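You operate a simulated robot arm through the tools that you are given. There is no shell and no other tool. Be economical: measure what you need, move in short steps, check, and stop when the job is done.

Carry out the task below with a simulated robot arm. There is one attempt and no reset: what you move stays moved.

JOB
Lock the spare lid on its stand, fit the blue ring and close the IN port with the grey cap.
Fine: the green stand knob locks it; the ring is in the tester's drawer and goes over the lid's neck; shut the drawer. Set down upright: what you pick out.

Only the result counts: the job must be done as asked and must still hold three seconds after the hand-in. Knocking over, shifting, dropping, spilling or breaking anything else fails it. A push-on lid holds only when it is set on centred and level and pressed home; a screw cap is set on level and turned clockwise until tight.

ROBOT AND FRAMES
A 7-joint arm with a two-finger parallel gripper, fixed in place. Base frame: the origin is at the foot of the arm, x ahead of it, y to its left, z up. Units: m, degrees, N and s.
Its first joint turns from -166.0 to 166.0 degrees. Payload 4.4 kg.
Tool frame: the origin (TCP) lies between the finger pads and is the grasp point; the fingertips stand 0.023 m ahead of it; z points along the fingers, y is the line along which they close. Largest opening 0.094 m; finger width 0.038, thickness 0.01; the body of the gripper, 0.054 by 0.096 m, starts 0.039 m behind the TCP.
Orientation is told as [roll, pitch, yaw] about the base's x, y, z axes, in that order, counted from this pose: with the fingers straight down and closing along the base's y, the tool's x points along the base's -x, its y along +y and its z along -z.

CONTROLS
- The arm moves only by the tool arm_command. Its argument "series" is a list that holds one entry, the list of rows, each a list of 7 numbers: the turn, a rotation vector about the base's x, y, z in degrees, then the shift along the base's x, y, z in m, then the opening, from 0 (shut) to 1 (fully open). In form: [[[rx, ry, rz, tx, ty, tz, gripper], ...]]. A call has 1 to 12 rows; each row is the pose to reach, as a shift and turn from the pose commanded when the call began. A row lasts 0.2 s, in which the tool goes at most 0.05 m and 8.6 degrees; a call with a longer step from one row to the next is refused whole, and so is a gripper value outside its range. Where a pose cannot be reached the arm comes as near as it can. A force on the tool above 40 N (or 10 N above the force at the start of the call, whichever is more), or a blocked arm, ends the call early, and 0.2 s more pass. The fingers move at their own pace (about 0.072 m/s each) and stop on an object; they squeeze with about 32 N. The grip force told is the motor's: it shows also when the fingers shut on nothing. Time passes only in rows, and 0.2 s behind the last, so rows that repeat a pose let the fingers close. The reply holds the time, the measured pose of the TCP, the force on the tool along the base axes, the opening and the grip force, in the units named above and with some noise, with the torque about the TCP (base axes, N m) and any sound that the robot's microphone picked up.
- Cameras (640 x 400 px; columns grow to the right, rows downward): "scene" is fixed at [0.0496, -0.5103, 1.5915]; the picture's right is [0.39, -0.92, 0.00], its down [-0.44, -0.19, -0.88] and it looks along [0.81, 0.34, -0.48] (base axes); focal length 326 px, centre (320, 200). "wrist" rides on the gripper at [0.086, 0.016, -0.074] in the tool frame; the picture's right is [-0.18, 0.98, 0.00], its down [-0.58, -0.11, -0.81] and it looks along [-0.79, -0.15, 0.59] (tool axes); focal length 243 px, centre (320, 200). There is no depth. A picture from a camera that has moved, and an enlarged one, comes with that camera's place and axes in the base frame and with its lens. The place of the scene camera against the robot may be out by one fixed shift of up to 0.012 m in any direction.
- snapshot(camera): a new picture of that camera. The clock stands still meanwhile.
- inspect(camera, box): a new picture of the part [left, top, right, bottom] of that camera's present view, enlarged. The clock stands still meanwhile.
- sign_off(): hands the job in; it is judged then, once.

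Go step by step. Nothing tells you positions but the pictures and the camera data: compare them with the known pose of the tool, close in by small moves and look again before you grip or let go. The budget is 120 turns and 68 pictures, counting those below and the enlarged ones. Unless the task says otherwise, let go and move clear before handing in, and close with one line.

The tools are called after "Call:" as name(argument=value, ...) on one line, values as JSON. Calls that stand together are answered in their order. arm_command: Moves the arm, as the interface text tells. Its arguments: {"type":"object","properties":{"series":{"type":"array"}},"required":["series"]} The other tools are called the same way: snapshot (camera) takes a picture; inspect (camera, box) takes an enlarged picture of a part of a camera's view; sign_off () hands the job in.

At the start:

```text
t: 0.0
ee_pos: [0.8055, -0.1433, 1.2668]
ee_rot: [0.0, 0.0, 0.0]
wrist_force: [0.8, 0.0, 0.4]
wrist_torque: [-0.01, 0.04, -0.01]
finger_gap: 0.0943
gripper_force: 0.1
```

scene: 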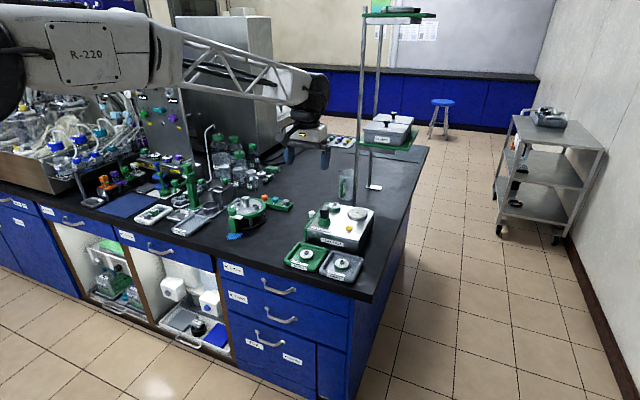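
wrist: 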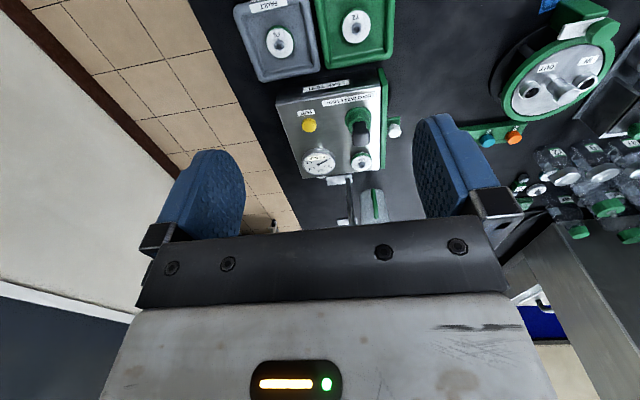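

I see a bench with a tester, two trays, a round stand with a lid and other labware. I'll enlarge the working areas first.

Call:
inspect(camera="scene", box=[210, 170, 390, 290])

Call:
inspect(camera="wrist", box=[220, 0, 640, 260])

Call:
inspect(camera="scene", box=[80, 130, 260, 250])

```text
3.33 times, centred on (300, 230) of scene
camera zoom: at [0.0496, -0.5103, 1.5915], right [0.39, -0.92, 0.0], down [-0.44, -0.19, -0.88], along [0.81, 0.34, -0.48], focal length 1087 px, centre (387, 100)
```

zoom: 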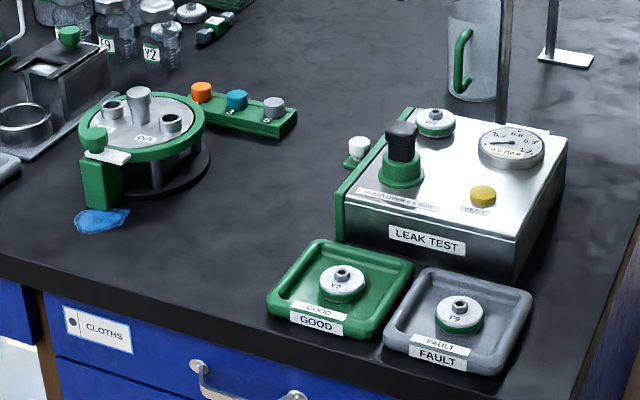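

```text
1.52 times, centred on (430, 130) of wrist
camera zoom: at [0.7183, -0.1251, 1.3423], right [0.18, 0.98, 0.0], down [0.58, -0.11, 0.81], along [0.79, -0.15, -0.59], focal length 370 px, centre (152, 307)
```

zoom: 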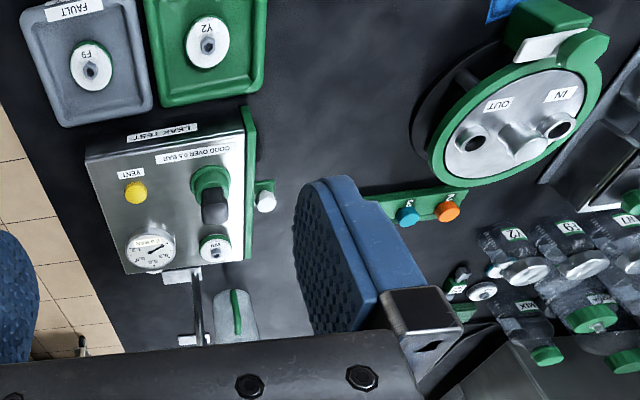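

```text
3.33 times, centred on (170, 190) of scene
camera zoom: at [0.0496, -0.5103, 1.5915], right [0.39, -0.92, 0.0], down [-0.44, -0.19, -0.88], along [0.81, 0.34, -0.48], focal length 1087 px, centre (820, 233)
```

zoom: 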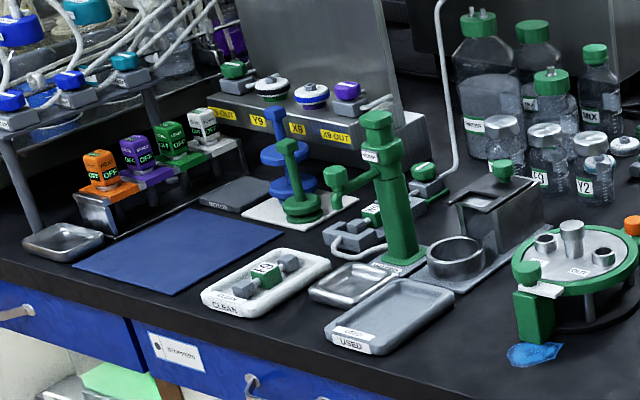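

The stand's neck triangulates to about (0.98, 0.20, 0.98), with the bench near z 0.9. I'm moving the wrist camera over to the stand.

Call:
arm_command(series=[[[0, 0, 0, 0, 0.045, -0.01, 1], [0, 0, 0, 0, 0.09, -0.02, 1], [0, 0, 0, 0, 0.135, -0.03, 1], [0, 0, 0, 0, 0.18, -0.04, 1], [0, 0, 0, 0, 0.225, -0.05, 1], [0, 0, 0, 0, 0.27, -0.06, 1], [0, 0, 0, 0, 0.313, -0.067, 1]]])

Call:
snapshot(camera="wrist")

```text
t: 1.6
ee_pos: [0.8048, 0.1701, 1.1973]
ee_rot: [0.0, -0.1, 0.0]
wrist_force: [-0.8, 1.2, 0.5]
wrist_torque: [-0.02, 0.02, -0.01]
finger_gap: 0.0941
gripper_force: 0.0
```

```text
62 pictures are left
camera wrist: at [0.7185, 0.1871, 1.2724], right [0.18, 0.98, 0.0], down [0.58, -0.11, 0.81], along [0.79, -0.15, -0.59], focal length 243 px, centre (320, 200)
```

wrist: 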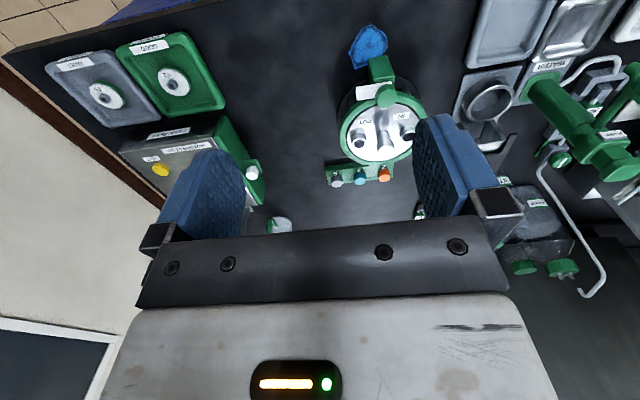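

The stand is now in full view, with the knob on the robot side. I'm enlarging it to read the labels.

Call:
inspect(camera="wrist", box=[310, 20, 440, 200])

Call:
inspect(camera="scene", box=[222, 188, 302, 238])

Call:
inspect(camera="scene", box=[296, 195, 376, 250])

```text
2.22 times, centred on (375, 110) of wrist
camera zoom: at [0.7185, 0.1871, 1.2724], right [0.18, 0.98, 0.0], down [0.58, -0.11, 0.81], along [0.79, -0.15, -0.59], focal length 539 px, centre (198, 400)
```

zoom: 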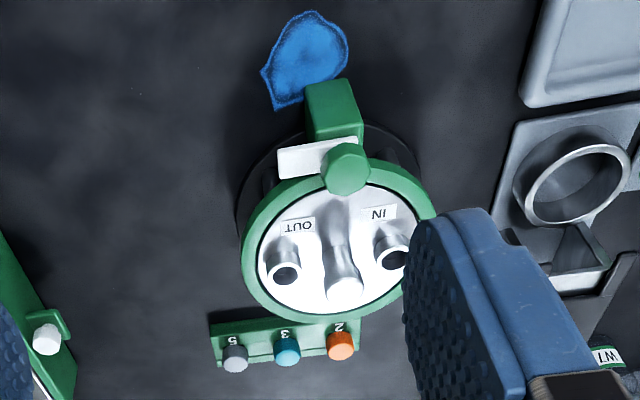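

```text
8.00 times, centred on (262, 213) of scene
camera zoom: at [0.0496, -0.5103, 1.5915], right [0.39, -0.92, 0.0], down [-0.44, -0.19, -0.88], along [0.81, 0.34, -0.48], focal length 2608 px, centre (784, 96)
```

zoom: 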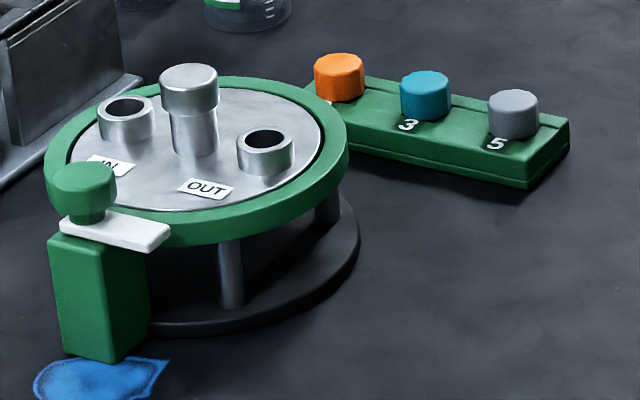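

```text
7.27 times, centred on (336, 222) of scene
camera zoom: at [0.0496, -0.5103, 1.5915], right [0.39, -0.92, 0.0], down [-0.44, -0.19, -0.88], along [0.81, 0.34, -0.48], focal length 2371 px, centre (204, 36)
```

zoom: 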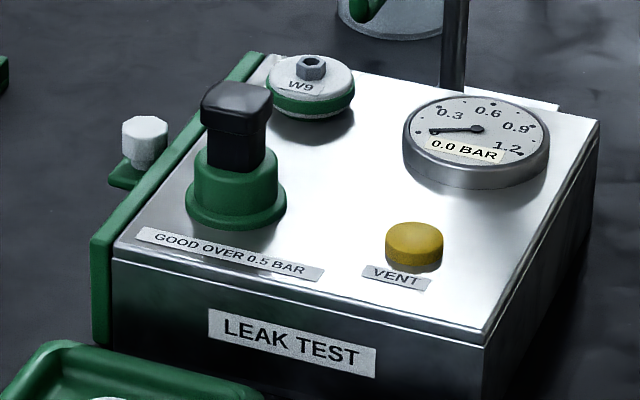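

Triangulation puts the bench near z 0.84, the neck near (1.02, 0.245, 0.95) and the grey cap near (1.2, 0.14, 0.86), which is far out. Before planning, I'll test how far the arm reaches at a safe height.

Call:
arm_command(series=[[[0, 0, 0, 0.045, 0, 0, 1], [0, 0, 0, 0.09, 0, 0, 1], [0, 0, 0, 0.135, 0, 0, 1], [0, 0, 0, 0.18, -0.02, 0, 1], [0, 0, 0, 0.225, -0.02, 0, 1], [0, 0, 0, 0.265, -0.03, 0, 1]]])

Call:
snapshot(camera="wrist")

Call:
snapshot(camera="scene")

```text
t: 3.0
ee_pos: [1.0717, 0.139, 1.2]
ee_rot: [-0.1, 0.0, -0.1]
wrist_force: [0.2, -1.2, 1.2]
wrist_torque: [-0.01, -0.03, -0.01]
finger_gap: 0.0938
gripper_force: 0.1
```

```text
58 pictures are left
camera wrist: at [0.9845, 0.1558, 1.275], right [0.18, 0.98, 0.0], down [0.58, -0.11, 0.81], along [0.79, -0.15, -0.59], focal length 243 px, centre (320, 200)
```

wrist: 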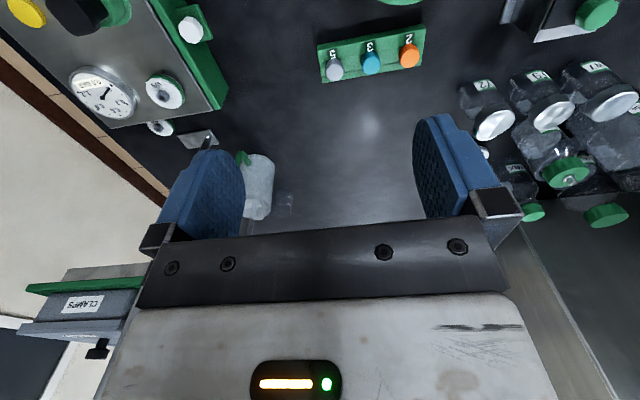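

```text
57 pictures are left
```

scene: 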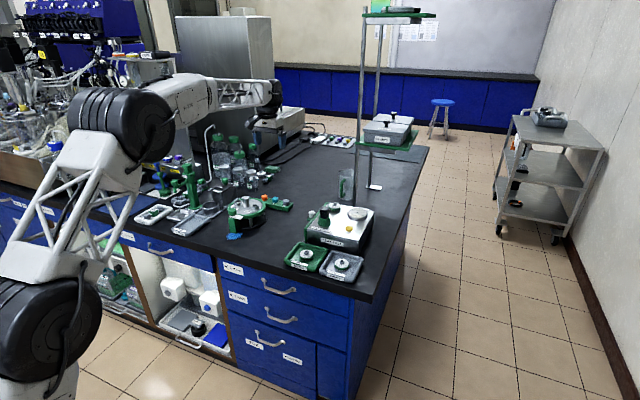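

The arm reaches well past 1 m. The knob is at about (0.922, 0.248, 0.943), the grey cap at about (1.175, 0.143, 0.88) and the drawer's white knob at about (1.073, -0.03, 0.917). I'm moving back to look at the stand knob up close.

Call:
arm_command(series=[[[0, 0, 0, -0.045, 0.02, 0, 1], [0, 0, 0, -0.09, 0.04, 0, 1], [0, 0, 0, -0.135, 0.06, 0, 1], [0, 0, 0, -0.175, 0.08, 0, 1], [0, 0, 0, -0.212, 0.096, -0.02, 1], [0, 0, 0, -0.212, 0.096, -0.06, 1], [0, 0, 0, -0.212, 0.096, -0.1, 1], [0, 0, 0, -0.212, 0.096, -0.14, 1]]])

Call:
snapshot(camera="wrist")

```text
t: 4.8
ee_pos: [0.8559, 0.2378, 1.0595]
ee_rot: [0.1, -0.2, -0.1]
wrist_force: [-0.2, -0.7, 0.7]
wrist_torque: [-0.03, -0.02, -0.02]
finger_gap: 0.0938
gripper_force: 0.1
```

```text
56 pictures are left
camera wrist: at [0.7697, 0.254, 1.1342], right [0.18, 0.98, 0.0], down [0.58, -0.11, 0.81], along [0.79, -0.15, -0.59], focal length 243 px, centre (320, 200)
```

wrist: 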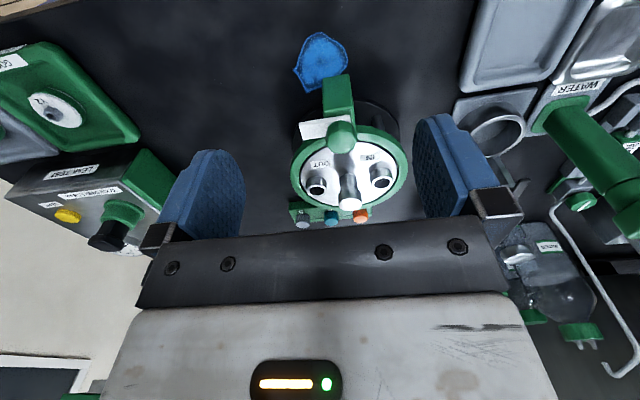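

Call:
inspect(camera="wrist", box=[270, 70, 430, 230])

```text
2.50 times, centred on (350, 150) of wrist
camera zoom: at [0.7697, 0.254, 1.1342], right [0.18, 0.98, 0.0], down [0.58, -0.11, 0.81], along [0.79, -0.15, -0.59], focal length 606 px, centre (245, 325)
```

zoom: 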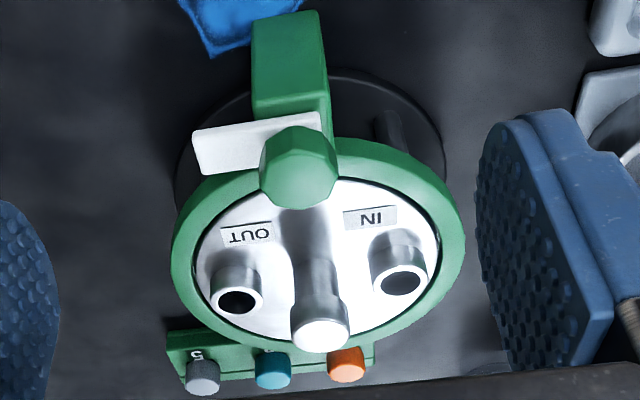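

The knob is octagonal, sits on the clamp post at about (0.935, 0.246, 0.935), and its white bar points along -y. I'll hover above it and check.

Call:
arm_command(series=[[[0, 0, 0, 0.04, 0.004, 0, 1], [0, 0, 0, 0.076, 0.008, -0.015, 1], [0, 0, 0, 0.076, 0.008, -0.05, 1]]])

Call:
snapshot(camera="wrist")

Call:
inspect(camera="scene", box=[200, 160, 304, 240])

```text
t: 5.6
ee_pos: [0.9347, 0.2439, 1.0091]
ee_rot: [-0.1, -0.1, -0.1]
wrist_force: [-0.4, -0.3, 1.1]
wrist_torque: [-0.01, 0.02, -0.02]
finger_gap: 0.0941
gripper_force: 0.0
```

```text
54 pictures are left
camera wrist: at [0.8484, 0.2608, 1.0843], right [0.18, 0.98, 0.0], down [0.58, -0.11, 0.81], along [0.79, -0.15, -0.59], focal length 243 px, centre (320, 200)
```

wrist: 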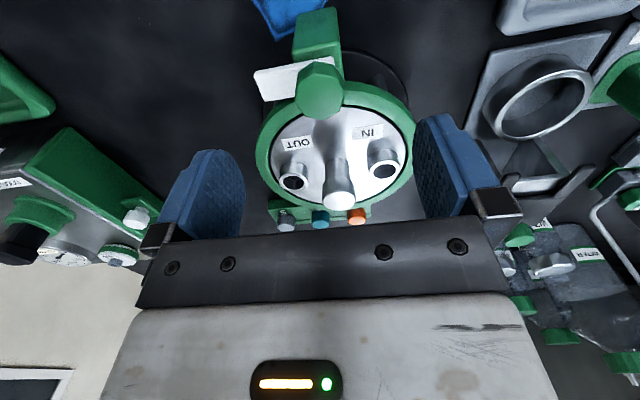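

```text
5.00 times, centred on (252, 200) of scene
camera zoom: at [0.0496, -0.5103, 1.5915], right [0.39, -0.92, 0.0], down [-0.44, -0.19, -0.88], along [0.81, 0.34, -0.48], focal length 1630 px, centre (660, 200)
```

zoom: 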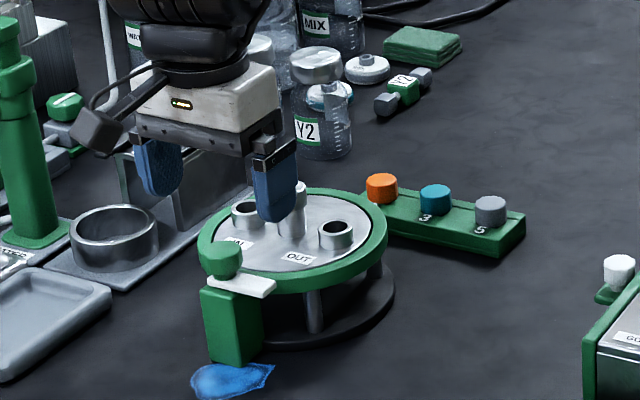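

The knob top is at about (0.936, 0.2455, 0.93), directly under the tool. I'm lowering onto it.

Call:
arm_command(series=[[[0, 0, 0, 0.001, 0.001, -0.03, 0.8], [0, 0, 0, 0.001, 0.001, -0.06, 0.7], [0, 0, 0, 0.001, 0.001, -0.078, 0.7]]])

Call:
snapshot(camera="wrist")

Call:
inspect(camera="scene", box=[220, 180, 300, 235])

```text
t: 6.3
ee_pos: [0.9373, 0.2441, 0.9491]
ee_rot: [0.1, -0.5, 0.0]
wrist_force: [-0.4, -0.6, 3.6]
wrist_torque: [-0.15, 0.09, -0.02]
finger_gap: 0.0662
gripper_force: 0.3
stopped in row 3: the force on the tool passed its limit at 59 N (the readings are from after the stop); the commanded pose is now the measured one
```

```text
52 pictures are left
camera wrist: at [0.8498, 0.2619, 1.0245], right [0.18, 0.98, 0.0], down [0.57, -0.11, 0.81], along [0.8, -0.15, -0.58], focal length 243 px, centre (320, 200)
```

wrist: 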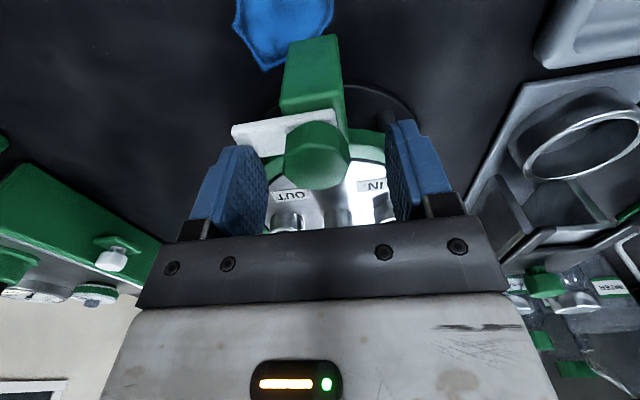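

```text
7.27 times, centred on (260, 208) of scene
camera zoom: at [0.0496, -0.5103, 1.5915], right [0.39, -0.92, 0.0], down [-0.44, -0.19, -0.88], along [0.81, 0.34, -0.48], focal length 2371 px, centre (756, 146)
```

zoom: 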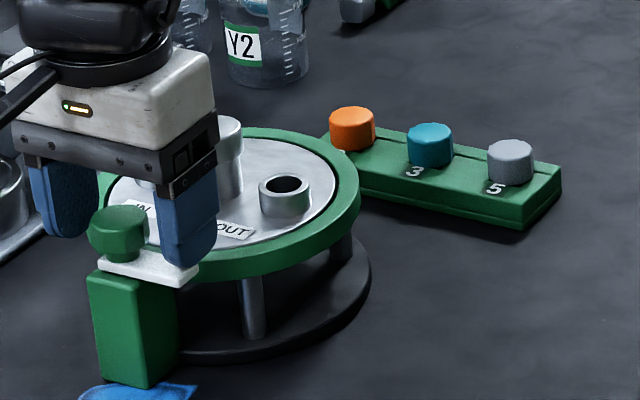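

I touched at tip height 0.926, so the bar is higher than I thought. The knob is really at about (0.917, 0.247, 0.955). I'm lifting slightly, shifting back in x and looking again.

Call:
arm_command(series=[[[0, 0, 0, 0, 0, 0.012, 0.7], [0, 0, 0, -0.02, 0.003, 0.012, 0.7], [0, 0, 0, -0.02, 0.003, 0.006, 0.7]]])

Call:
inspect(camera="wrist", box=[180, 20, 460, 240])

Call:
inspect(camera="scene", box=[210, 180, 290, 235])

```text
t: 7.1
ee_pos: [0.9176, 0.2475, 0.9555]
ee_rot: [0.2, -0.6, 0.0]
wrist_force: [-0.5, 0.6, 0.1]
wrist_torque: [-0.01, 0.01, 0.01]
finger_gap: 0.0662
gripper_force: 0.1
```

```text
1.82 times, centred on (320, 130) of wrist
camera zoom: at [0.8306, 0.2643, 1.0305], right [0.18, 0.98, 0.0], down [0.57, -0.11, 0.81], along [0.8, -0.15, -0.59], focal length 441 px, centre (320, 327)
```

zoom: 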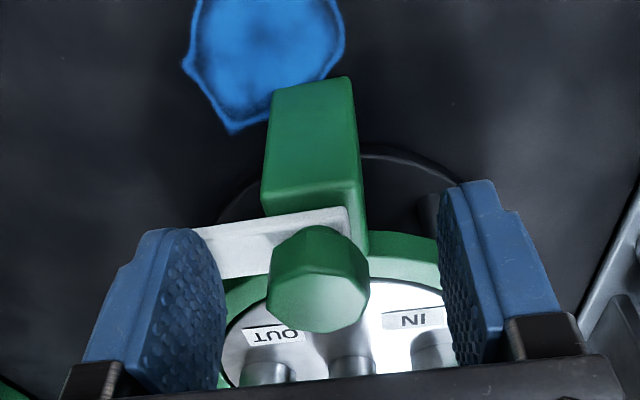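

```text
7.27 times, centred on (250, 208) of scene
camera zoom: at [0.0496, -0.5103, 1.5915], right [0.39, -0.92, 0.0], down [-0.44, -0.19, -0.88], along [0.81, 0.34, -0.48], focal length 2371 px, centre (829, 146)
```

zoom: 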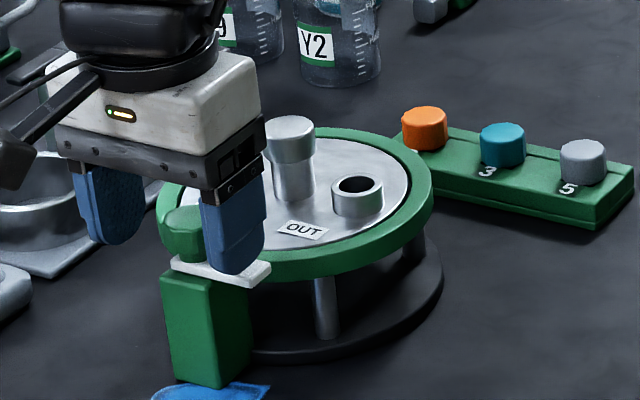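

The knob is centred between the fingers and its top is about level with the TCP. I'll lower 3 mm and close.

Call:
arm_command(series=[[[0, 0, 0, 0, 0, -0.003, 0.6], [0, 0, 0, 0, 0, -0.003, 0.3], [0, 0, 0, 0, 0, -0.003, 0.1], [0, 0, 0, 0, 0, -0.003, 0.1], [0, 0, 0, 0, 0, -0.003, 0.1]]])

Call:
inspect(camera="wrist", box=[180, 20, 460, 240])

```text
t: 8.3
ee_pos: [0.9178, 0.2473, 0.9534]
ee_rot: [0.1, -0.4, 0.0]
wrist_force: [-4.3, -14.3, 0.1]
wrist_torque: [-0.3, 0.08, -0.16]
finger_gap: 0.0295
gripper_force: 32.6
```

```text
1.82 times, centred on (320, 130) of wrist
camera zoom: at [0.8304, 0.2643, 1.0273], right [0.18, 0.98, 0.0], down [0.58, -0.11, 0.81], along [0.8, -0.15, -0.59], focal length 441 px, centre (320, 327)
```

zoom: 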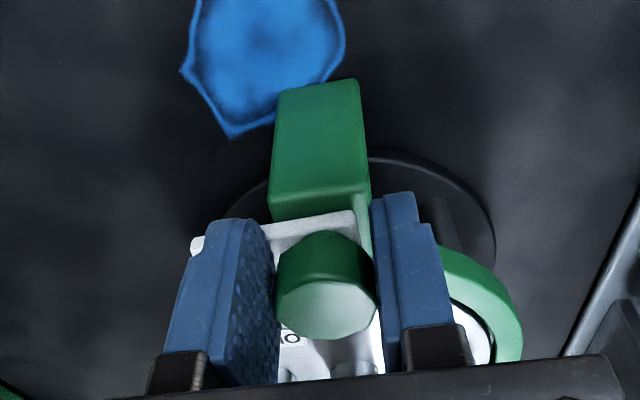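

Gripped at 29.5 mm. I'll relieve the side force slightly and try a counter-clockwise turn, which should swing the bar over the lid.

Call:
arm_command(series=[[[0, 0, 0, -0.0005, -0.002, 0, 0.1], [0, 0, 8, -0.0005, -0.002, 0, 0.1], [0, 0, 16, -0.0005, -0.002, 0, 0.1], [0, 0, 24, -0.0005, -0.002, 0, 0.1]]])

Call:
inspect(camera="scene", box=[210, 180, 290, 235])

```text
t: 9.3
ee_pos: [0.9174, 0.2458, 0.9534]
ee_rot: [0.1, -0.3, 24.1]
wrist_force: [3.2, -13.7, -0.1]
wrist_torque: [-0.15, -0.09, -0.14]
finger_gap: 0.0298
gripper_force: 32.0
```

```text
7.27 times, centred on (250, 208) of scene
camera zoom: at [0.0496, -0.5103, 1.5915], right [0.39, -0.92, 0.0], down [-0.44, -0.19, -0.88], along [0.81, 0.34, -0.48], focal length 2371 px, centre (829, 146)
```

zoom: 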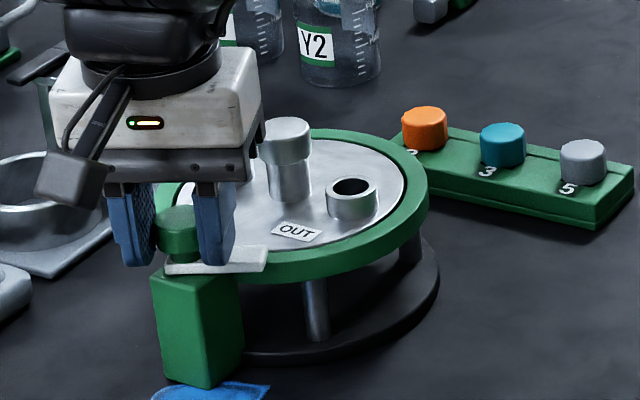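

The bar did turn with the knob. I'll check with the same crop as at the start that the stand itself hasn't shifted.

Call:
inspect(camera="scene", box=[222, 188, 302, 238])

```text
8.00 times, centred on (262, 213) of scene
camera zoom: at [0.0496, -0.5103, 1.5915], right [0.39, -0.92, 0.0], down [-0.44, -0.19, -0.88], along [0.81, 0.34, -0.48], focal length 2608 px, centre (784, 96)
```

zoom: 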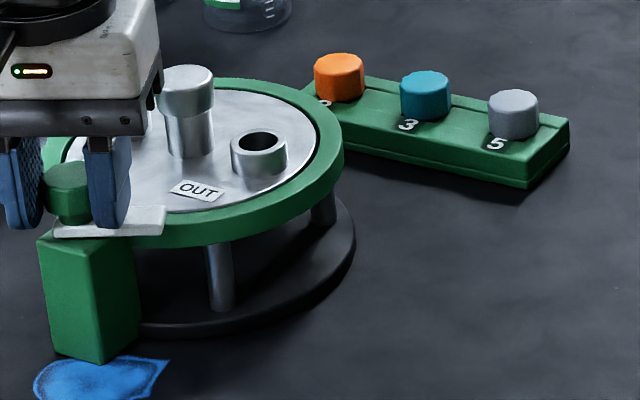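

The stand slid a few millimetres toward +y as the fingers closed. I'll ease back a little and continue the turn to swing the bar over the lid.

Call:
arm_command(series=[[[0, 0, 8, 0, -0.001, 0, 0.1], [0, 0, 16, 0, -0.002, 0, 0.1], [0, 0, 24, 0, -0.003, 0, 0.1], [0, 0, 32, 0, -0.003, 0, 0.1], [0, 0, 40, 0, -0.003, 0, 0.1], [0, 0, 48, 0, -0.003, 0, 0.1]]])

Call:
inspect(camera="scene", box=[222, 188, 302, 238])

```text
t: 10.7
ee_pos: [0.9151, 0.2423, 0.9525]
ee_rot: [0.1, -0.5, 72.1]
wrist_force: [13.9, -1.3, 4.5]
wrist_torque: [0.04, -0.28, -0.13]
finger_gap: 0.0296
gripper_force: 31.7
```

```text
8.00 times, centred on (262, 213) of scene
camera zoom: at [0.0496, -0.5103, 1.5915], right [0.39, -0.92, 0.0], down [-0.44, -0.19, -0.88], along [0.81, 0.34, -0.48], focal length 2608 px, centre (784, 96)
```

zoom: 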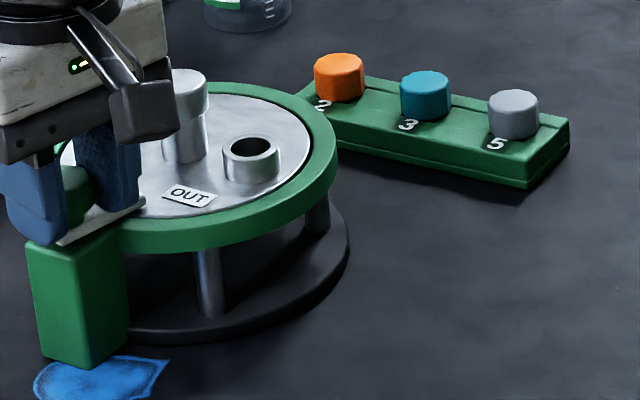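

The bar is now about 72° round and nearly over the rim. The stand is dragging slightly toward -x, so I'll compensate in +x while finishing the turn and watch the torque and sound.

Call:
arm_command(series=[[[0, 0, 6, 0.003, 0, 0, 0.1], [0, 0, 12, 0.005, 0, 0, 0.1], [0, 0, 18, 0.006, 0, 0, 0.1], [0, 0, 18, 0.006, 0, 0, 0.1]]])

Call:
inspect(camera="scene", box=[222, 188, 302, 238])

Call:
snapshot(camera="wrist")

```text
t: 11.7
ee_pos: [0.9229, 0.2432, 0.952]
ee_rot: [0.1, -0.5, 90.0]
wrist_force: [-11.1, 8.5, 6.4]
wrist_torque: [0.18, -0.08, 0.01]
finger_gap: 0.0294
gripper_force: 32.0
```

```text
8.00 times, centred on (262, 213) of scene
camera zoom: at [0.0496, -0.5103, 1.5915], right [0.39, -0.92, 0.0], down [-0.44, -0.19, -0.88], along [0.81, 0.34, -0.48], focal length 2608 px, centre (784, 96)
```

zoom: 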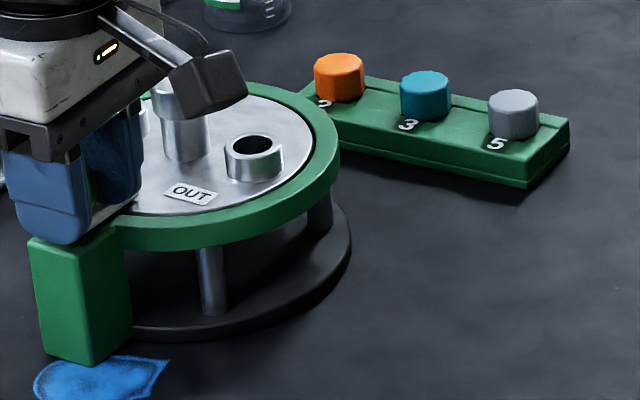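

```text
43 pictures are left
camera wrist: at [0.9064, 0.1567, 1.0264], right [-0.98, 0.18, 0.0], down [0.11, 0.57, 0.81], along [0.15, 0.8, -0.59], focal length 243 px, centre (320, 200)
```

wrist: 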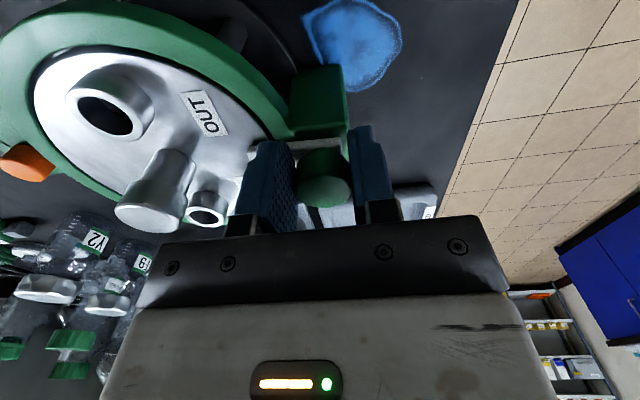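

The knob has turned 90° with no hard stop felt. I'll release, rise and look at where the bar points.

Call:
arm_command(series=[[[0, 0, 0, -0.003, 0, 0, 0.45], [0, 0, 0, -0.003, 0, 0, 0.45], [0, 0, 0, -0.003, 0, 0.04, 0.5], [0, 0, 0, -0.003, -0.02, 0.08, 0.6], [0, 0, 0, -0.003, -0.06, 0.1, 0.8]]])

Call:
inspect(camera="wrist", box=[100, 0, 480, 240])

```text
t: 12.9
ee_pos: [0.9221, 0.1821, 1.0511]
ee_rot: [0.1, -0.4, 90.0]
wrist_force: [-0.3, 0.3, -0.3]
wrist_torque: [0.06, 0.01, 0.01]
finger_gap: 0.0753
gripper_force: 0.0
```

```text
1.67 times, centred on (290, 120) of wrist
camera zoom: at [0.9065, 0.0963, 1.1252], right [-0.98, 0.18, 0.0], down [0.11, 0.57, 0.81], along [0.15, 0.8, -0.59], focal length 404 px, centre (370, 333)
```

zoom: 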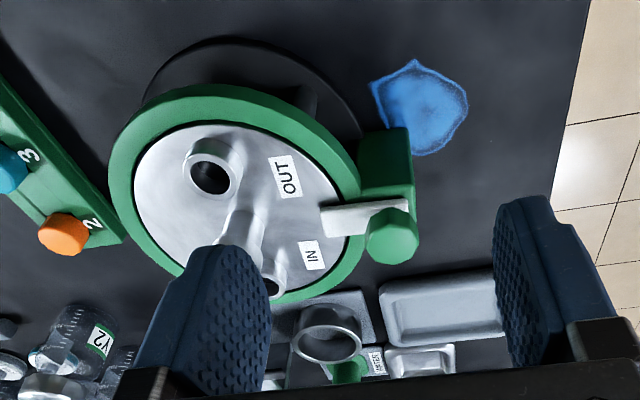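

The white bar now lies over the lid pointing at the neck, so it looks locked. Next is the drawer: I'm rising, swinging the tool to yaw -90 so the camera is on the free +y side, and moving toward the white drawer knob.

Call:
arm_command(series=[[[0, 0, -8, 0, 0, 0.04, 1], [0, 0, -16, 0.01, 0, 0.08, 1], [0, 0, -24, 0.02, 0, 0.1, 1], [0, 0, -32, 0.03, -0.01, 0.1, 1], [0, 0, -40, 0.04, -0.02, 0.1, 1], [0, 0, -48, 0.05, -0.03, 0.1, 1], [0, 0, -56, 0.06, -0.04, 0.1, 1], [0, 0, -64, 0.07, -0.05, 0.1, 1], [0, 0, -72, 0.08, -0.06, 0.1, 1], [0, 0, -80, 0.09, -0.07, 0.1, 1], [0, 0, -88, 0.1, -0.08, 0.1, 1], [0, 0, -92, 0.11, -0.09, 0.1, 1]]])

Call:
arm_command(series=[[[0, 0, -8, 0.005, -0.01, 0, 1], [0, 0, -16, 0.01, -0.02, 0, 1], [0, 0, -24, 0.015, -0.03, 0, 1], [0, 0, -32, 0.02, -0.04, 0, 1], [0, 0, -40, 0.025, -0.05, 0, 1], [0, 0, -48, 0.03, -0.06, 0, 1], [0, 0, -56, 0.035, -0.06, 0, 1], [0, 0, -64, 0.04, -0.06, -0.02, 1], [0, 0, -72, 0.04, -0.06, -0.04, 1], [0, 0, -80, 0.04, -0.06, -0.06, 1], [0, 0, -88, 0.04, -0.06, -0.08, 1]]])

Call:
snapshot(camera="wrist")

```text
t: 15.5
ee_pos: [1.0293, 0.0931, 1.1529]
ee_rot: [0.2, -0.5, -2.1]
wrist_force: [1.2, -0.6, 0.1]
wrist_torque: [0.01, -0.01, -0.01]
finger_gap: 0.0938
gripper_force: 0.1
```

```text
t: 17.9
ee_pos: [1.069, 0.0337, 1.0724]
ee_rot: [0.2, -0.5, -90.0]
wrist_force: [-0.5, 0.3, -0.6]
wrist_torque: [-0.01, 0.04, 0.02]
finger_gap: 0.0938
gripper_force: 0.0
```

```text
41 pictures are left
camera wrist: at [1.0844, 0.1213, 1.1471], right [0.98, -0.19, 0.0], down [-0.11, -0.57, 0.81], along [-0.15, -0.8, -0.59], focal length 243 px, centre (320, 200)
```

wrist: 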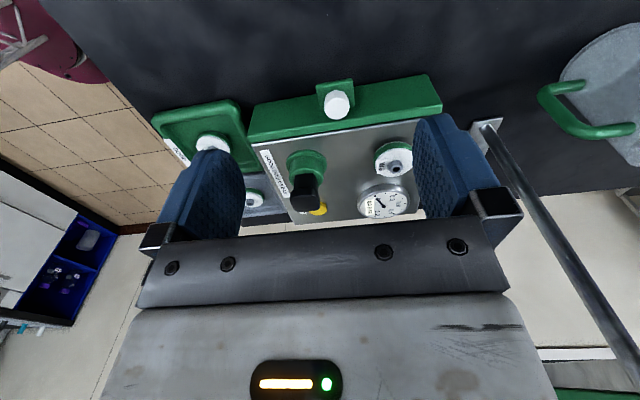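

The white knob is confirmed at about (1.075, -0.025, 0.918). I'll lower over it with the fingers partly closed, then check.

Call:
arm_command(series=[[[0, 0, 0, 0.003, -0.025, -0.03, 0.8], [0, 0, 0, 0.006, -0.056, -0.06, 0.7], [0, 0, 0, 0.006, -0.058, -0.1, 0.7], [0, 0, 0, 0.006, -0.058, -0.135, 0.7]]])

Call:
inspect(camera="wrist", box=[180, 20, 460, 240])

```text
t: 18.9
ee_pos: [1.076, -0.0243, 0.9389]
ee_rot: [0.1, -0.6, -89.9]
wrist_force: [0.1, 0.0, 0.4]
wrist_torque: [0.02, -0.02, -0.01]
finger_gap: 0.0657
gripper_force: 0.1
```

```text
1.82 times, centred on (320, 130) of wrist
camera zoom: at [1.0921, 0.0631, 1.0137], right [0.98, -0.18, 0.0], down [-0.11, -0.57, 0.81], along [-0.15, -0.8, -0.59], focal length 441 px, centre (320, 327)
```

zoom: 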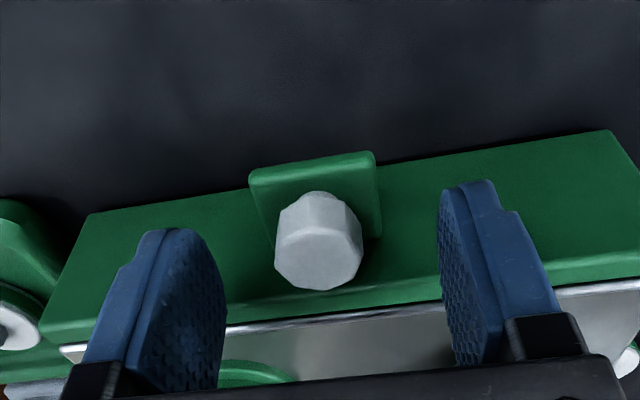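

The knob is centred with its top at about z 0.92. I'm lowering 17 mm and gripping.

Call:
arm_command(series=[[[0, 0, 0, -0.001, -0.002, -0.01, 0.6], [0, 0, 0, -0.001, -0.002, -0.019, 0.5], [0, 0, 0, -0.001, -0.002, -0.019, 0.2], [0, 0, 0, -0.001, -0.002, -0.019, 0.1], [0, 0, 0, -0.001, -0.002, -0.019, 0.1], [0, 0, 0, -0.001, -0.002, -0.019, 0.1]]])

```text
t: 20.3
ee_pos: [1.0762, -0.0272, 0.9186]
ee_rot: [0.3, -0.5, -90.0]
wrist_force: [36.1, 0.3, -5.5]
wrist_torque: [0.15, -1.07, 0.0]
finger_gap: 0.0399
gripper_force: 45.0
```

The fingers stopped at 40 mm with a 36 N side load, which isn't right. I'll look before doing anything else.

Call:
inspect(camera="wrist", box=[180, 20, 460, 240])

```text
1.82 times, centred on (320, 130) of wrist
camera zoom: at [1.0906, 0.061, 0.9933], right [0.98, -0.18, 0.0], down [-0.11, -0.57, 0.81], along [-0.15, -0.8, -0.59], focal length 441 px, centre (320, 327)
```

zoom: 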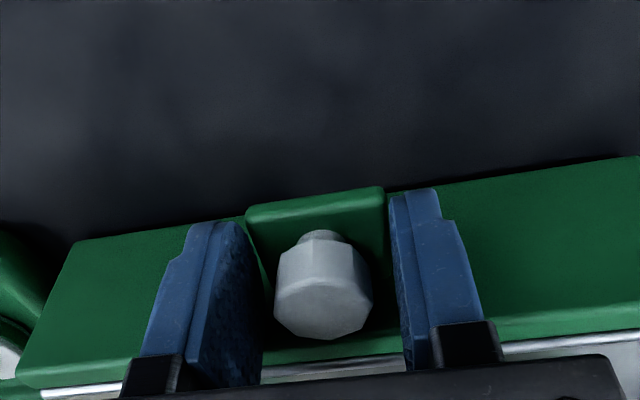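

The tips closed on the 40 mm wide bracket under the knob. I'll open, rise 9 mm, shift +2 mm in x and grip the knob itself.

Call:
arm_command(series=[[[0, 0, 0, 0.002, 0, 0, 0.6], [0, 0, 0, 0.003, 0, 0.004, 0.6], [0, 0, 0, 0.003, 0, 0.009, 0.4], [0, 0, 0, 0.003, 0, 0.009, 0.1], [0, 0, 0, 0.003, 0, 0.009, 0.1], [0, 0, 0, 0.003, 0, 0.009, 0.1]]])

```text
t: 21.7
ee_pos: [1.0766, -0.0265, 0.9269]
ee_rot: [-0.1, -0.5, -90.0]
wrist_force: [-41.9, 0.0, 6.2]
wrist_torque: [0.03, 0.56, -0.16]
finger_gap: 0.0282
gripper_force: 21.0
```

Knob gripped at 28 mm, but with an x side load. I'll relieve it, then start pulling along +y.

Call:
arm_command(series=[[[0, 0, 0, -0.001, 0, 0, 0.1], [0, 0, 0, -0.0025, 0, 0, 0.1], [0, 0, 0, -0.0025, 0.004, 0, 0.1], [0, 0, 0, -0.0025, 0.012, 0, 0.1], [0, 0, 0, -0.0025, 0.022, 0, 0.1]]])

```text
t: 22.9
ee_pos: [1.0752, -0.0057, 0.9271]
ee_rot: [0.1, -0.5, -90.0]
wrist_force: [-23.1, -1.2, -2.7]
wrist_torque: [0.19, 0.36, 0.25]
finger_gap: 0.025
gripper_force: 45.1
```

Call:
snapshot(camera="wrist")

```text
38 pictures are left
camera wrist: at [1.0908, 0.0825, 1.0018], right [0.98, -0.18, 0.0], down [-0.11, -0.57, 0.81], along [-0.15, -0.8, -0.59], focal length 243 px, centre (320, 200)
```

wrist: 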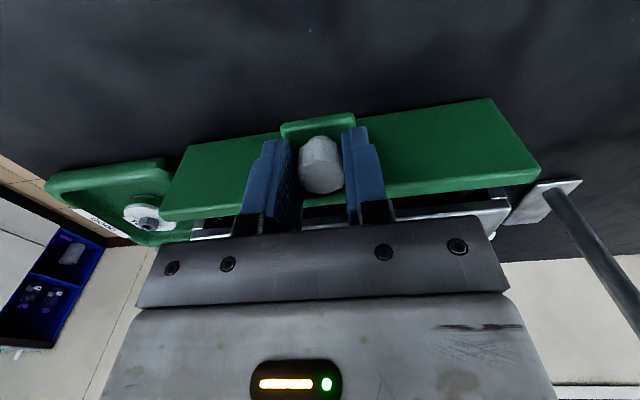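

The drawer front is moving with the knob. I'll keep pulling in steps.

Call:
arm_command(series=[[[0, 0, 0, 0, 0.012, 0, 0.1], [0, 0, 0, 0, 0.024, 0, 0.1], [0, 0, 0, 0, 0.036, 0, 0.1], [0, 0, 0, 0, 0.048, 0, 0.1], [0, 0, 0, 0, 0.06, 0, 0.1]]])

Call:
snapshot(camera="wrist")

Call:
inspect(camera="scene", box=[220, 180, 400, 290])

```text
t: 24.1
ee_pos: [1.0748, 0.0541, 0.9265]
ee_rot: [0.1, -0.5, -89.9]
wrist_force: [5.8, -1.3, -13.0]
wrist_torque: [0.65, 0.06, 0.35]
finger_gap: 0.0246
gripper_force: 45.2
```

```text
37 pictures are left
camera wrist: at [1.0907, 0.1417, 1.0018], right [0.98, -0.18, 0.0], down [-0.11, -0.57, 0.81], along [-0.15, -0.8, -0.59], focal length 243 px, centre (320, 200)
```

wrist: 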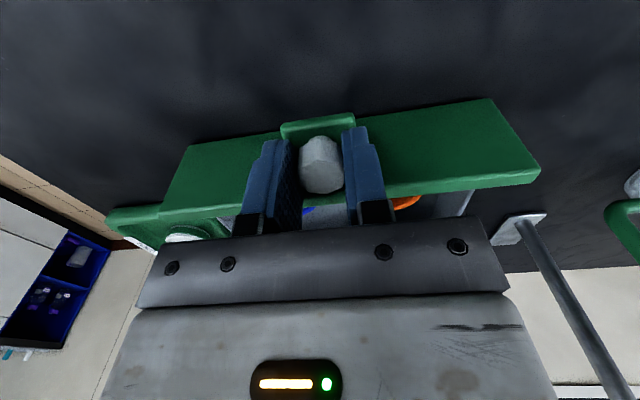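

```text
3.56 times, centred on (310, 235) of scene
camera zoom: at [0.0496, -0.5103, 1.5915], right [0.39, -0.92, 0.0], down [-0.44, -0.19, -0.88], along [0.81, 0.34, -0.48], focal length 1159 px, centre (356, 76)
```

zoom: 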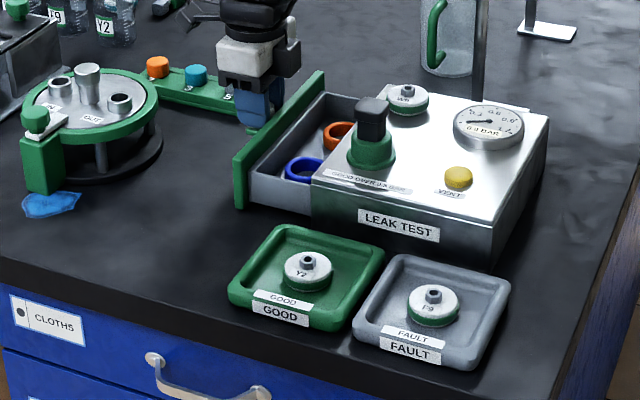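

The drawer holds a blue ring on the near (-x) side and an orange ring. I'll pull about 3 cm more so the blue ring clears the tester top.

Call:
arm_command(series=[[[0, 0, 0, 0, 0.01, 0, 0.1], [0, 0, 0, 0, 0.02, 0, 0.1], [0, 0, 0, 0, 0.03, 0, 0.1]]])

```text
t: 24.9
ee_pos: [1.0761, 0.0835, 0.9267]
ee_rot: [0.1, -0.5, -90.1]
wrist_force: [5.6, -1.3, -14.6]
wrist_torque: [0.45, 0.12, 0.38]
finger_gap: 0.0246
gripper_force: 44.7
```

The drawer is out about 11 cm with no stop reached. I'll release, rise and look down into it.

Call:
arm_command(series=[[[0, 0, 0, 0, 0, 0, 0.5], [0, 0, 0, 0, 0, 0, 0.6], [0, 0, 0, 0, 0, 0.04, 0.6], [0, 0, 0, 0, 0, 0.085, 0.8], [0, 0, 0, -0.02, 0, 0.13, 1], [0, 0, 0, -0.02, 0.0, 0.15, 1]]])

Call:
snapshot(camera="wrist")

```text
t: 26.3
ee_pos: [1.0565, 0.0837, 1.0745]
ee_rot: [0.2, -0.5, -89.9]
wrist_force: [0.3, 0.1, 0.5]
wrist_torque: [0.03, -0.01, -0.01]
finger_gap: 0.0941
gripper_force: 0.0
```

```text
35 pictures are left
camera wrist: at [1.0722, 0.1721, 1.1503], right [0.98, -0.18, 0.0], down [-0.11, -0.57, 0.81], along [-0.15, -0.8, -0.59], focal length 243 px, centre (320, 200)
```

wrist: 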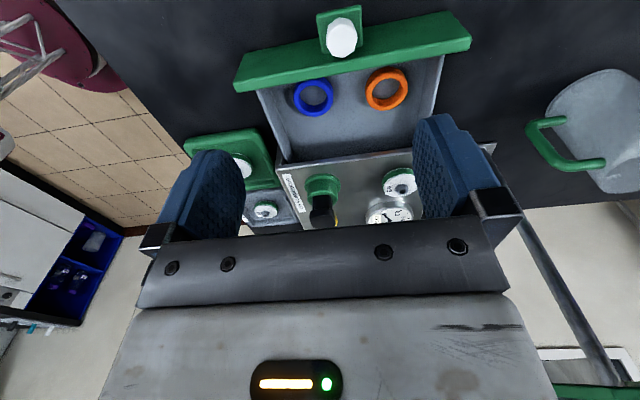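

The drawer is open and the blue ring is at about (1.034, 0.008, 0.87). I'll come over it, turned 13° so the camera clears the drawer knob.

Call:
arm_command(series=[[[0, 0, 6, -0.008, -0.04, 0, 1], [0, 0, 13, -0.022, -0.075, -0.015, 0.9], [0, 0, 13, -0.022, -0.075, -0.06, 0.9], [0, 0, 13, -0.022, -0.075, -0.105, 0.9], [0, 0, 13, -0.022, -0.075, -0.135, 0.85]]])

Call:
snapshot(camera="wrist")

Call:
inspect(camera="scene", box=[260, 180, 370, 250])

```text
t: 27.5
ee_pos: [1.0339, 0.0089, 0.9434]
ee_rot: [0.3, -0.5, -76.9]
wrist_force: [0.2, -0.2, 0.6]
wrist_torque: [0.0, 0.0, -0.01]
finger_gap: 0.0798
gripper_force: 0.1
```

```text
34 pictures are left
camera wrist: at [1.0289, 0.0978, 1.018], right [1.0, 0.04, 0.0], down [0.02, -0.58, 0.81], along [0.04, -0.81, -0.59], focal length 243 px, centre (320, 200)
```

wrist: 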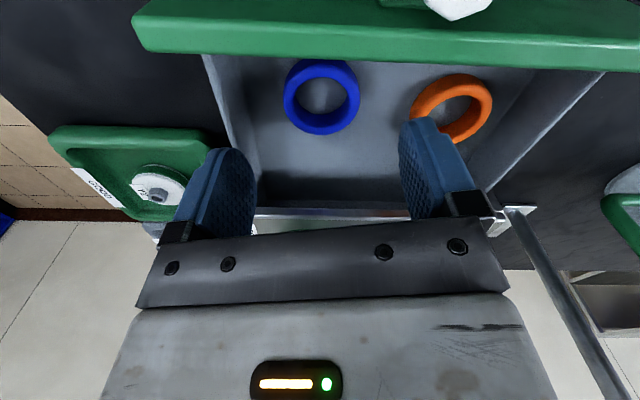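

```text
5.71 times, centred on (315, 215) of scene
camera zoom: at [0.0496, -0.5103, 1.5915], right [0.39, -0.92, 0.0], down [-0.44, -0.19, -0.88], along [0.81, 0.34, -0.48], focal length 1863 px, centre (349, 114)
```

zoom: 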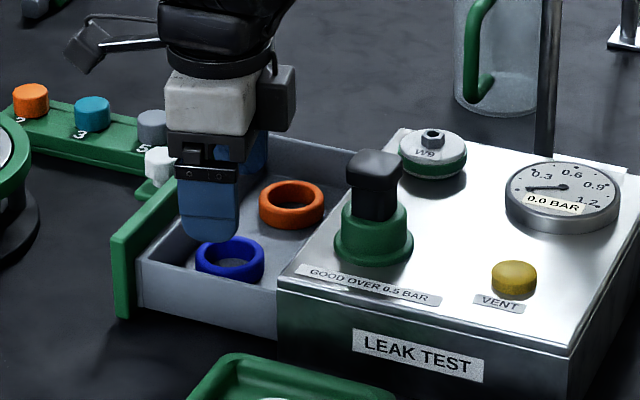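

Triangulated, the blue ring is at (1.0345, 0.008), about 50 mm across with its top near 0.873. I'll narrow the opening to about 64 mm and descend.

Call:
arm_command(series=[[[0, 0, 0, 0.001, -0.001, 0, 0.68], [0, 0, 0, 0.001, -0.001, -0.03, 0.68], [0, 0, 0, 0.001, -0.001, -0.05, 0.68], [0, 0, 0, 0.001, -0.001, -0.056, 0.68]]])

Call:
inspect(camera="wrist", box=[160, 20, 480, 240])

```text
t: 28.5
ee_pos: [1.0338, 0.0073, 0.8869]
ee_rot: [0.1, -0.5, -77.0]
wrist_force: [1.0, 0.5, 0.9]
wrist_torque: [0.04, -0.03, 0.03]
finger_gap: 0.064
gripper_force: 0.0
```

```text
1.82 times, centred on (320, 130) of wrist
camera zoom: at [1.0295, 0.0968, 0.9623], right [1.0, 0.04, 0.0], down [0.02, -0.58, 0.81], along [0.04, -0.81, -0.59], focal length 441 px, centre (320, 327)
```

zoom: 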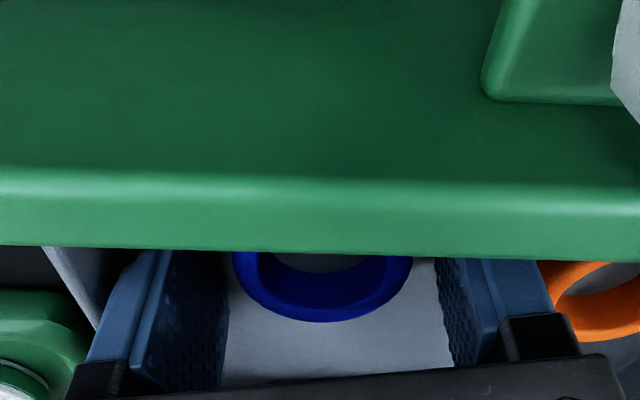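

The ring is centred between the fingers. I'll lower 2 mm and grip.

Call:
arm_command(series=[[[0, 0, 0, 0, 0, -0.002, 0.68], [0, 0, 0, 0, 0, -0.002, 0.5], [0, 0, 0, 0, 0, -0.002, 0.4], [0, 0, 0, 0, 0, -0.002, 0.4], [0, 0, 0, 0, 0, -0.002, 0.4]]])

```text
t: 29.7
ee_pos: [1.0347, 0.0082, 0.8875]
ee_rot: [0.2, -0.5, -76.9]
wrist_force: [-11.7, -0.3, 39.0]
wrist_torque: [0.37, 1.37, 0.2]
finger_gap: 0.0472
gripper_force: 31.8
```

The tips touched the drawer floor and the ring is gripped at 47 mm. Lifting straight up now.

Call:
arm_command(series=[[[0, 0, 0, 0, 0, 0.004, 0.4], [0, 0, 0, 0, 0, 0.012, 0.4], [0, 0, 0, 0, 0, 0.05, 0.4], [0, 0, 0, 0, 0, 0.095, 0.4], [0, 0, 0, 0, 0, 0.14, 0.4]]])

Call:
snapshot(camera="wrist")

```text
t: 30.9
ee_pos: [1.0338, 0.0088, 1.0237]
ee_rot: [0.1, -0.4, -77.0]
wrist_force: [-0.3, -0.2, -1.0]
wrist_torque: [-0.05, 0.0, 0.03]
finger_gap: 0.047
gripper_force: 32.6
```

```text
31 pictures are left
camera wrist: at [1.03, 0.0979, 1.0987], right [1.0, 0.04, 0.0], down [0.02, -0.58, 0.81], along [0.03, -0.81, -0.59], focal length 243 px, centre (320, 200)
```

wrist: 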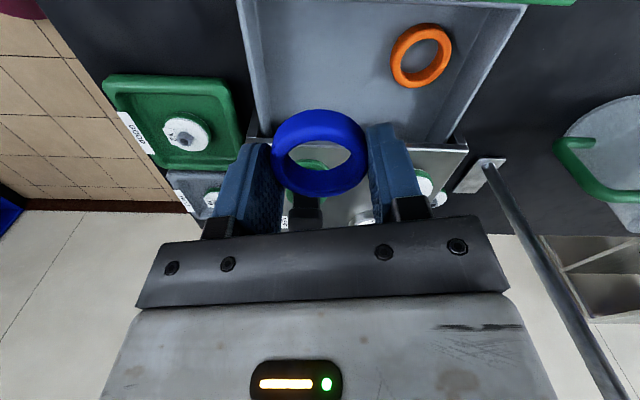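

The ring is held level. I'll carry it high over to the neck, turn back to yaw -90 so the fingers straddle between the ports, and look.

Call:
arm_command(series=[[[0, 0, 0, 0, 0.02, 0.04, 0.4], [0, 0, -4, 0, 0.065, 0.05, 0.4], [0, 0, -8, -0.004, 0.11, 0.05, 0.4], [0, 0, -13, -0.008, 0.155, 0.05, 0.4], [0, 0, -13, -0.011, 0.2, 0.05, 0.4], [0, 0, -13, -0.014, 0.237, 0.05, 0.4], [0, 0, -13, -0.014, 0.237, 0.03, 0.4]]])

Call:
snapshot(camera="wrist")

Call:
inspect(camera="scene", box=[200, 150, 310, 240])

```text
t: 32.5
ee_pos: [1.0193, 0.247, 1.0543]
ee_rot: [0.1, -0.5, -90.0]
wrist_force: [0.7, 0.2, 0.6]
wrist_torque: [-0.03, 0.0, -0.02]
finger_gap: 0.0468
gripper_force: 32.0
```

```text
30 pictures are left
camera wrist: at [1.0359, 0.3348, 1.1296], right [0.98, -0.18, 0.0], down [-0.11, -0.57, 0.81], along [-0.15, -0.8, -0.59], focal length 243 px, centre (320, 200)
```

wrist: 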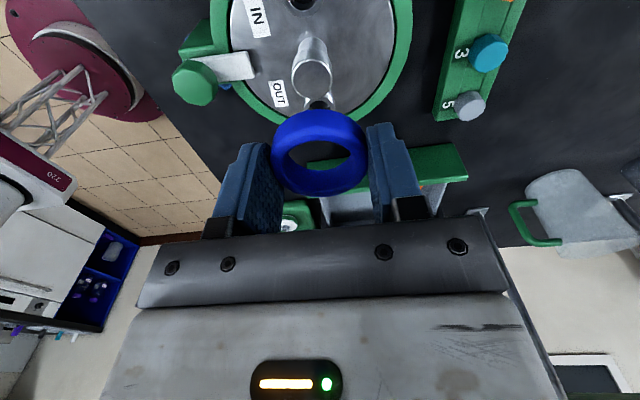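

```text
4.44 times, centred on (255, 195) of scene
camera zoom: at [0.0496, -0.5103, 1.5915], right [0.39, -0.92, 0.0], down [-0.44, -0.19, -0.88], along [0.81, 0.34, -0.48], focal length 1449 px, centre (609, 222)
```

zoom: 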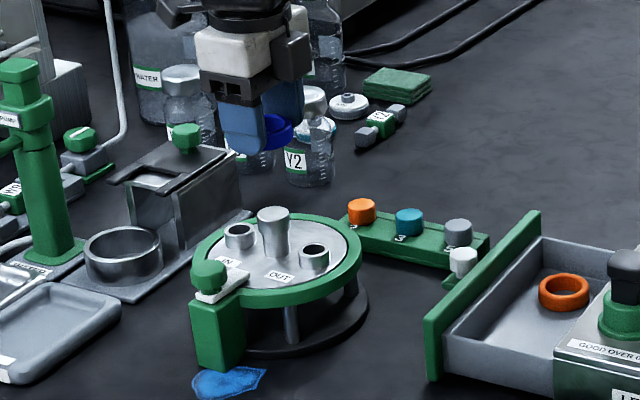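

The neck is seen at about (1.0147, 0.247) and the ring sits centred at the TCP. I'll shift -4.5 mm in x and descend to just above the neck, then check the overlay.

Call:
arm_command(series=[[[0, 0, 0, -0.0045, 0, -0.03, 0.4], [0, 0, 0, -0.0045, 0, -0.062, 0.4], [0, 0, 0, -0.0045, 0, -0.066, 0.4]]])

Call:
inspect(camera="wrist", box=[200, 30, 440, 230])

```text
t: 33.3
ee_pos: [1.0156, 0.2466, 0.9882]
ee_rot: [0.1, -0.6, -90.0]
wrist_force: [0.6, 0.9, -0.3]
wrist_torque: [0.01, 0.0, 0.0]
finger_gap: 0.047
gripper_force: 32.7
```

```text
2.00 times, centred on (320, 130) of wrist
camera zoom: at [1.0316, 0.334, 1.0631], right [0.98, -0.18, 0.0], down [-0.11, -0.57, 0.81], along [-0.15, -0.8, -0.59], focal length 485 px, centre (320, 340)
```

zoom: 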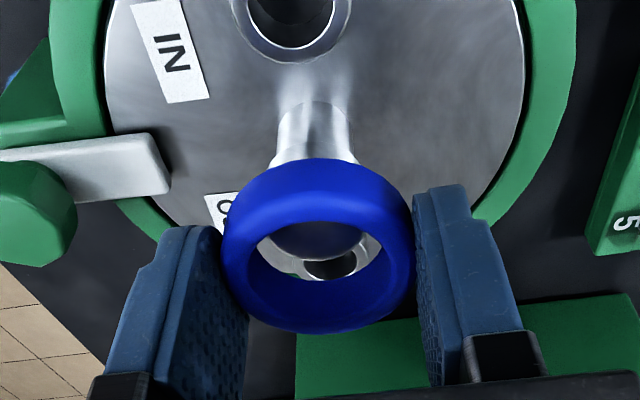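

The alignment looks within about a millimetre. I'll nudge -1 mm in x and lower gently, feeling for contact.

Call:
arm_command(series=[[[0, 0, 0, -0.001, -0.0003, -0.004, 0.4], [0, 0, 0, -0.001, -0.0003, -0.008, 0.4], [0, 0, 0, -0.001, -0.0003, -0.011, 0.4], [0, 0, 0, -0.001, -0.0003, -0.014, 0.4], [0, 0, 0, -0.001, -0.0003, -0.017, 0.4]]])

```text
t: 34.5
ee_pos: [1.0154, 0.2455, 0.9713]
ee_rot: [0.1, -0.6, -90.0]
wrist_force: [0.6, -0.3, 0.5]
wrist_torque: [-0.03, -0.04, -0.01]
finger_gap: 0.0467
gripper_force: 32.3
```

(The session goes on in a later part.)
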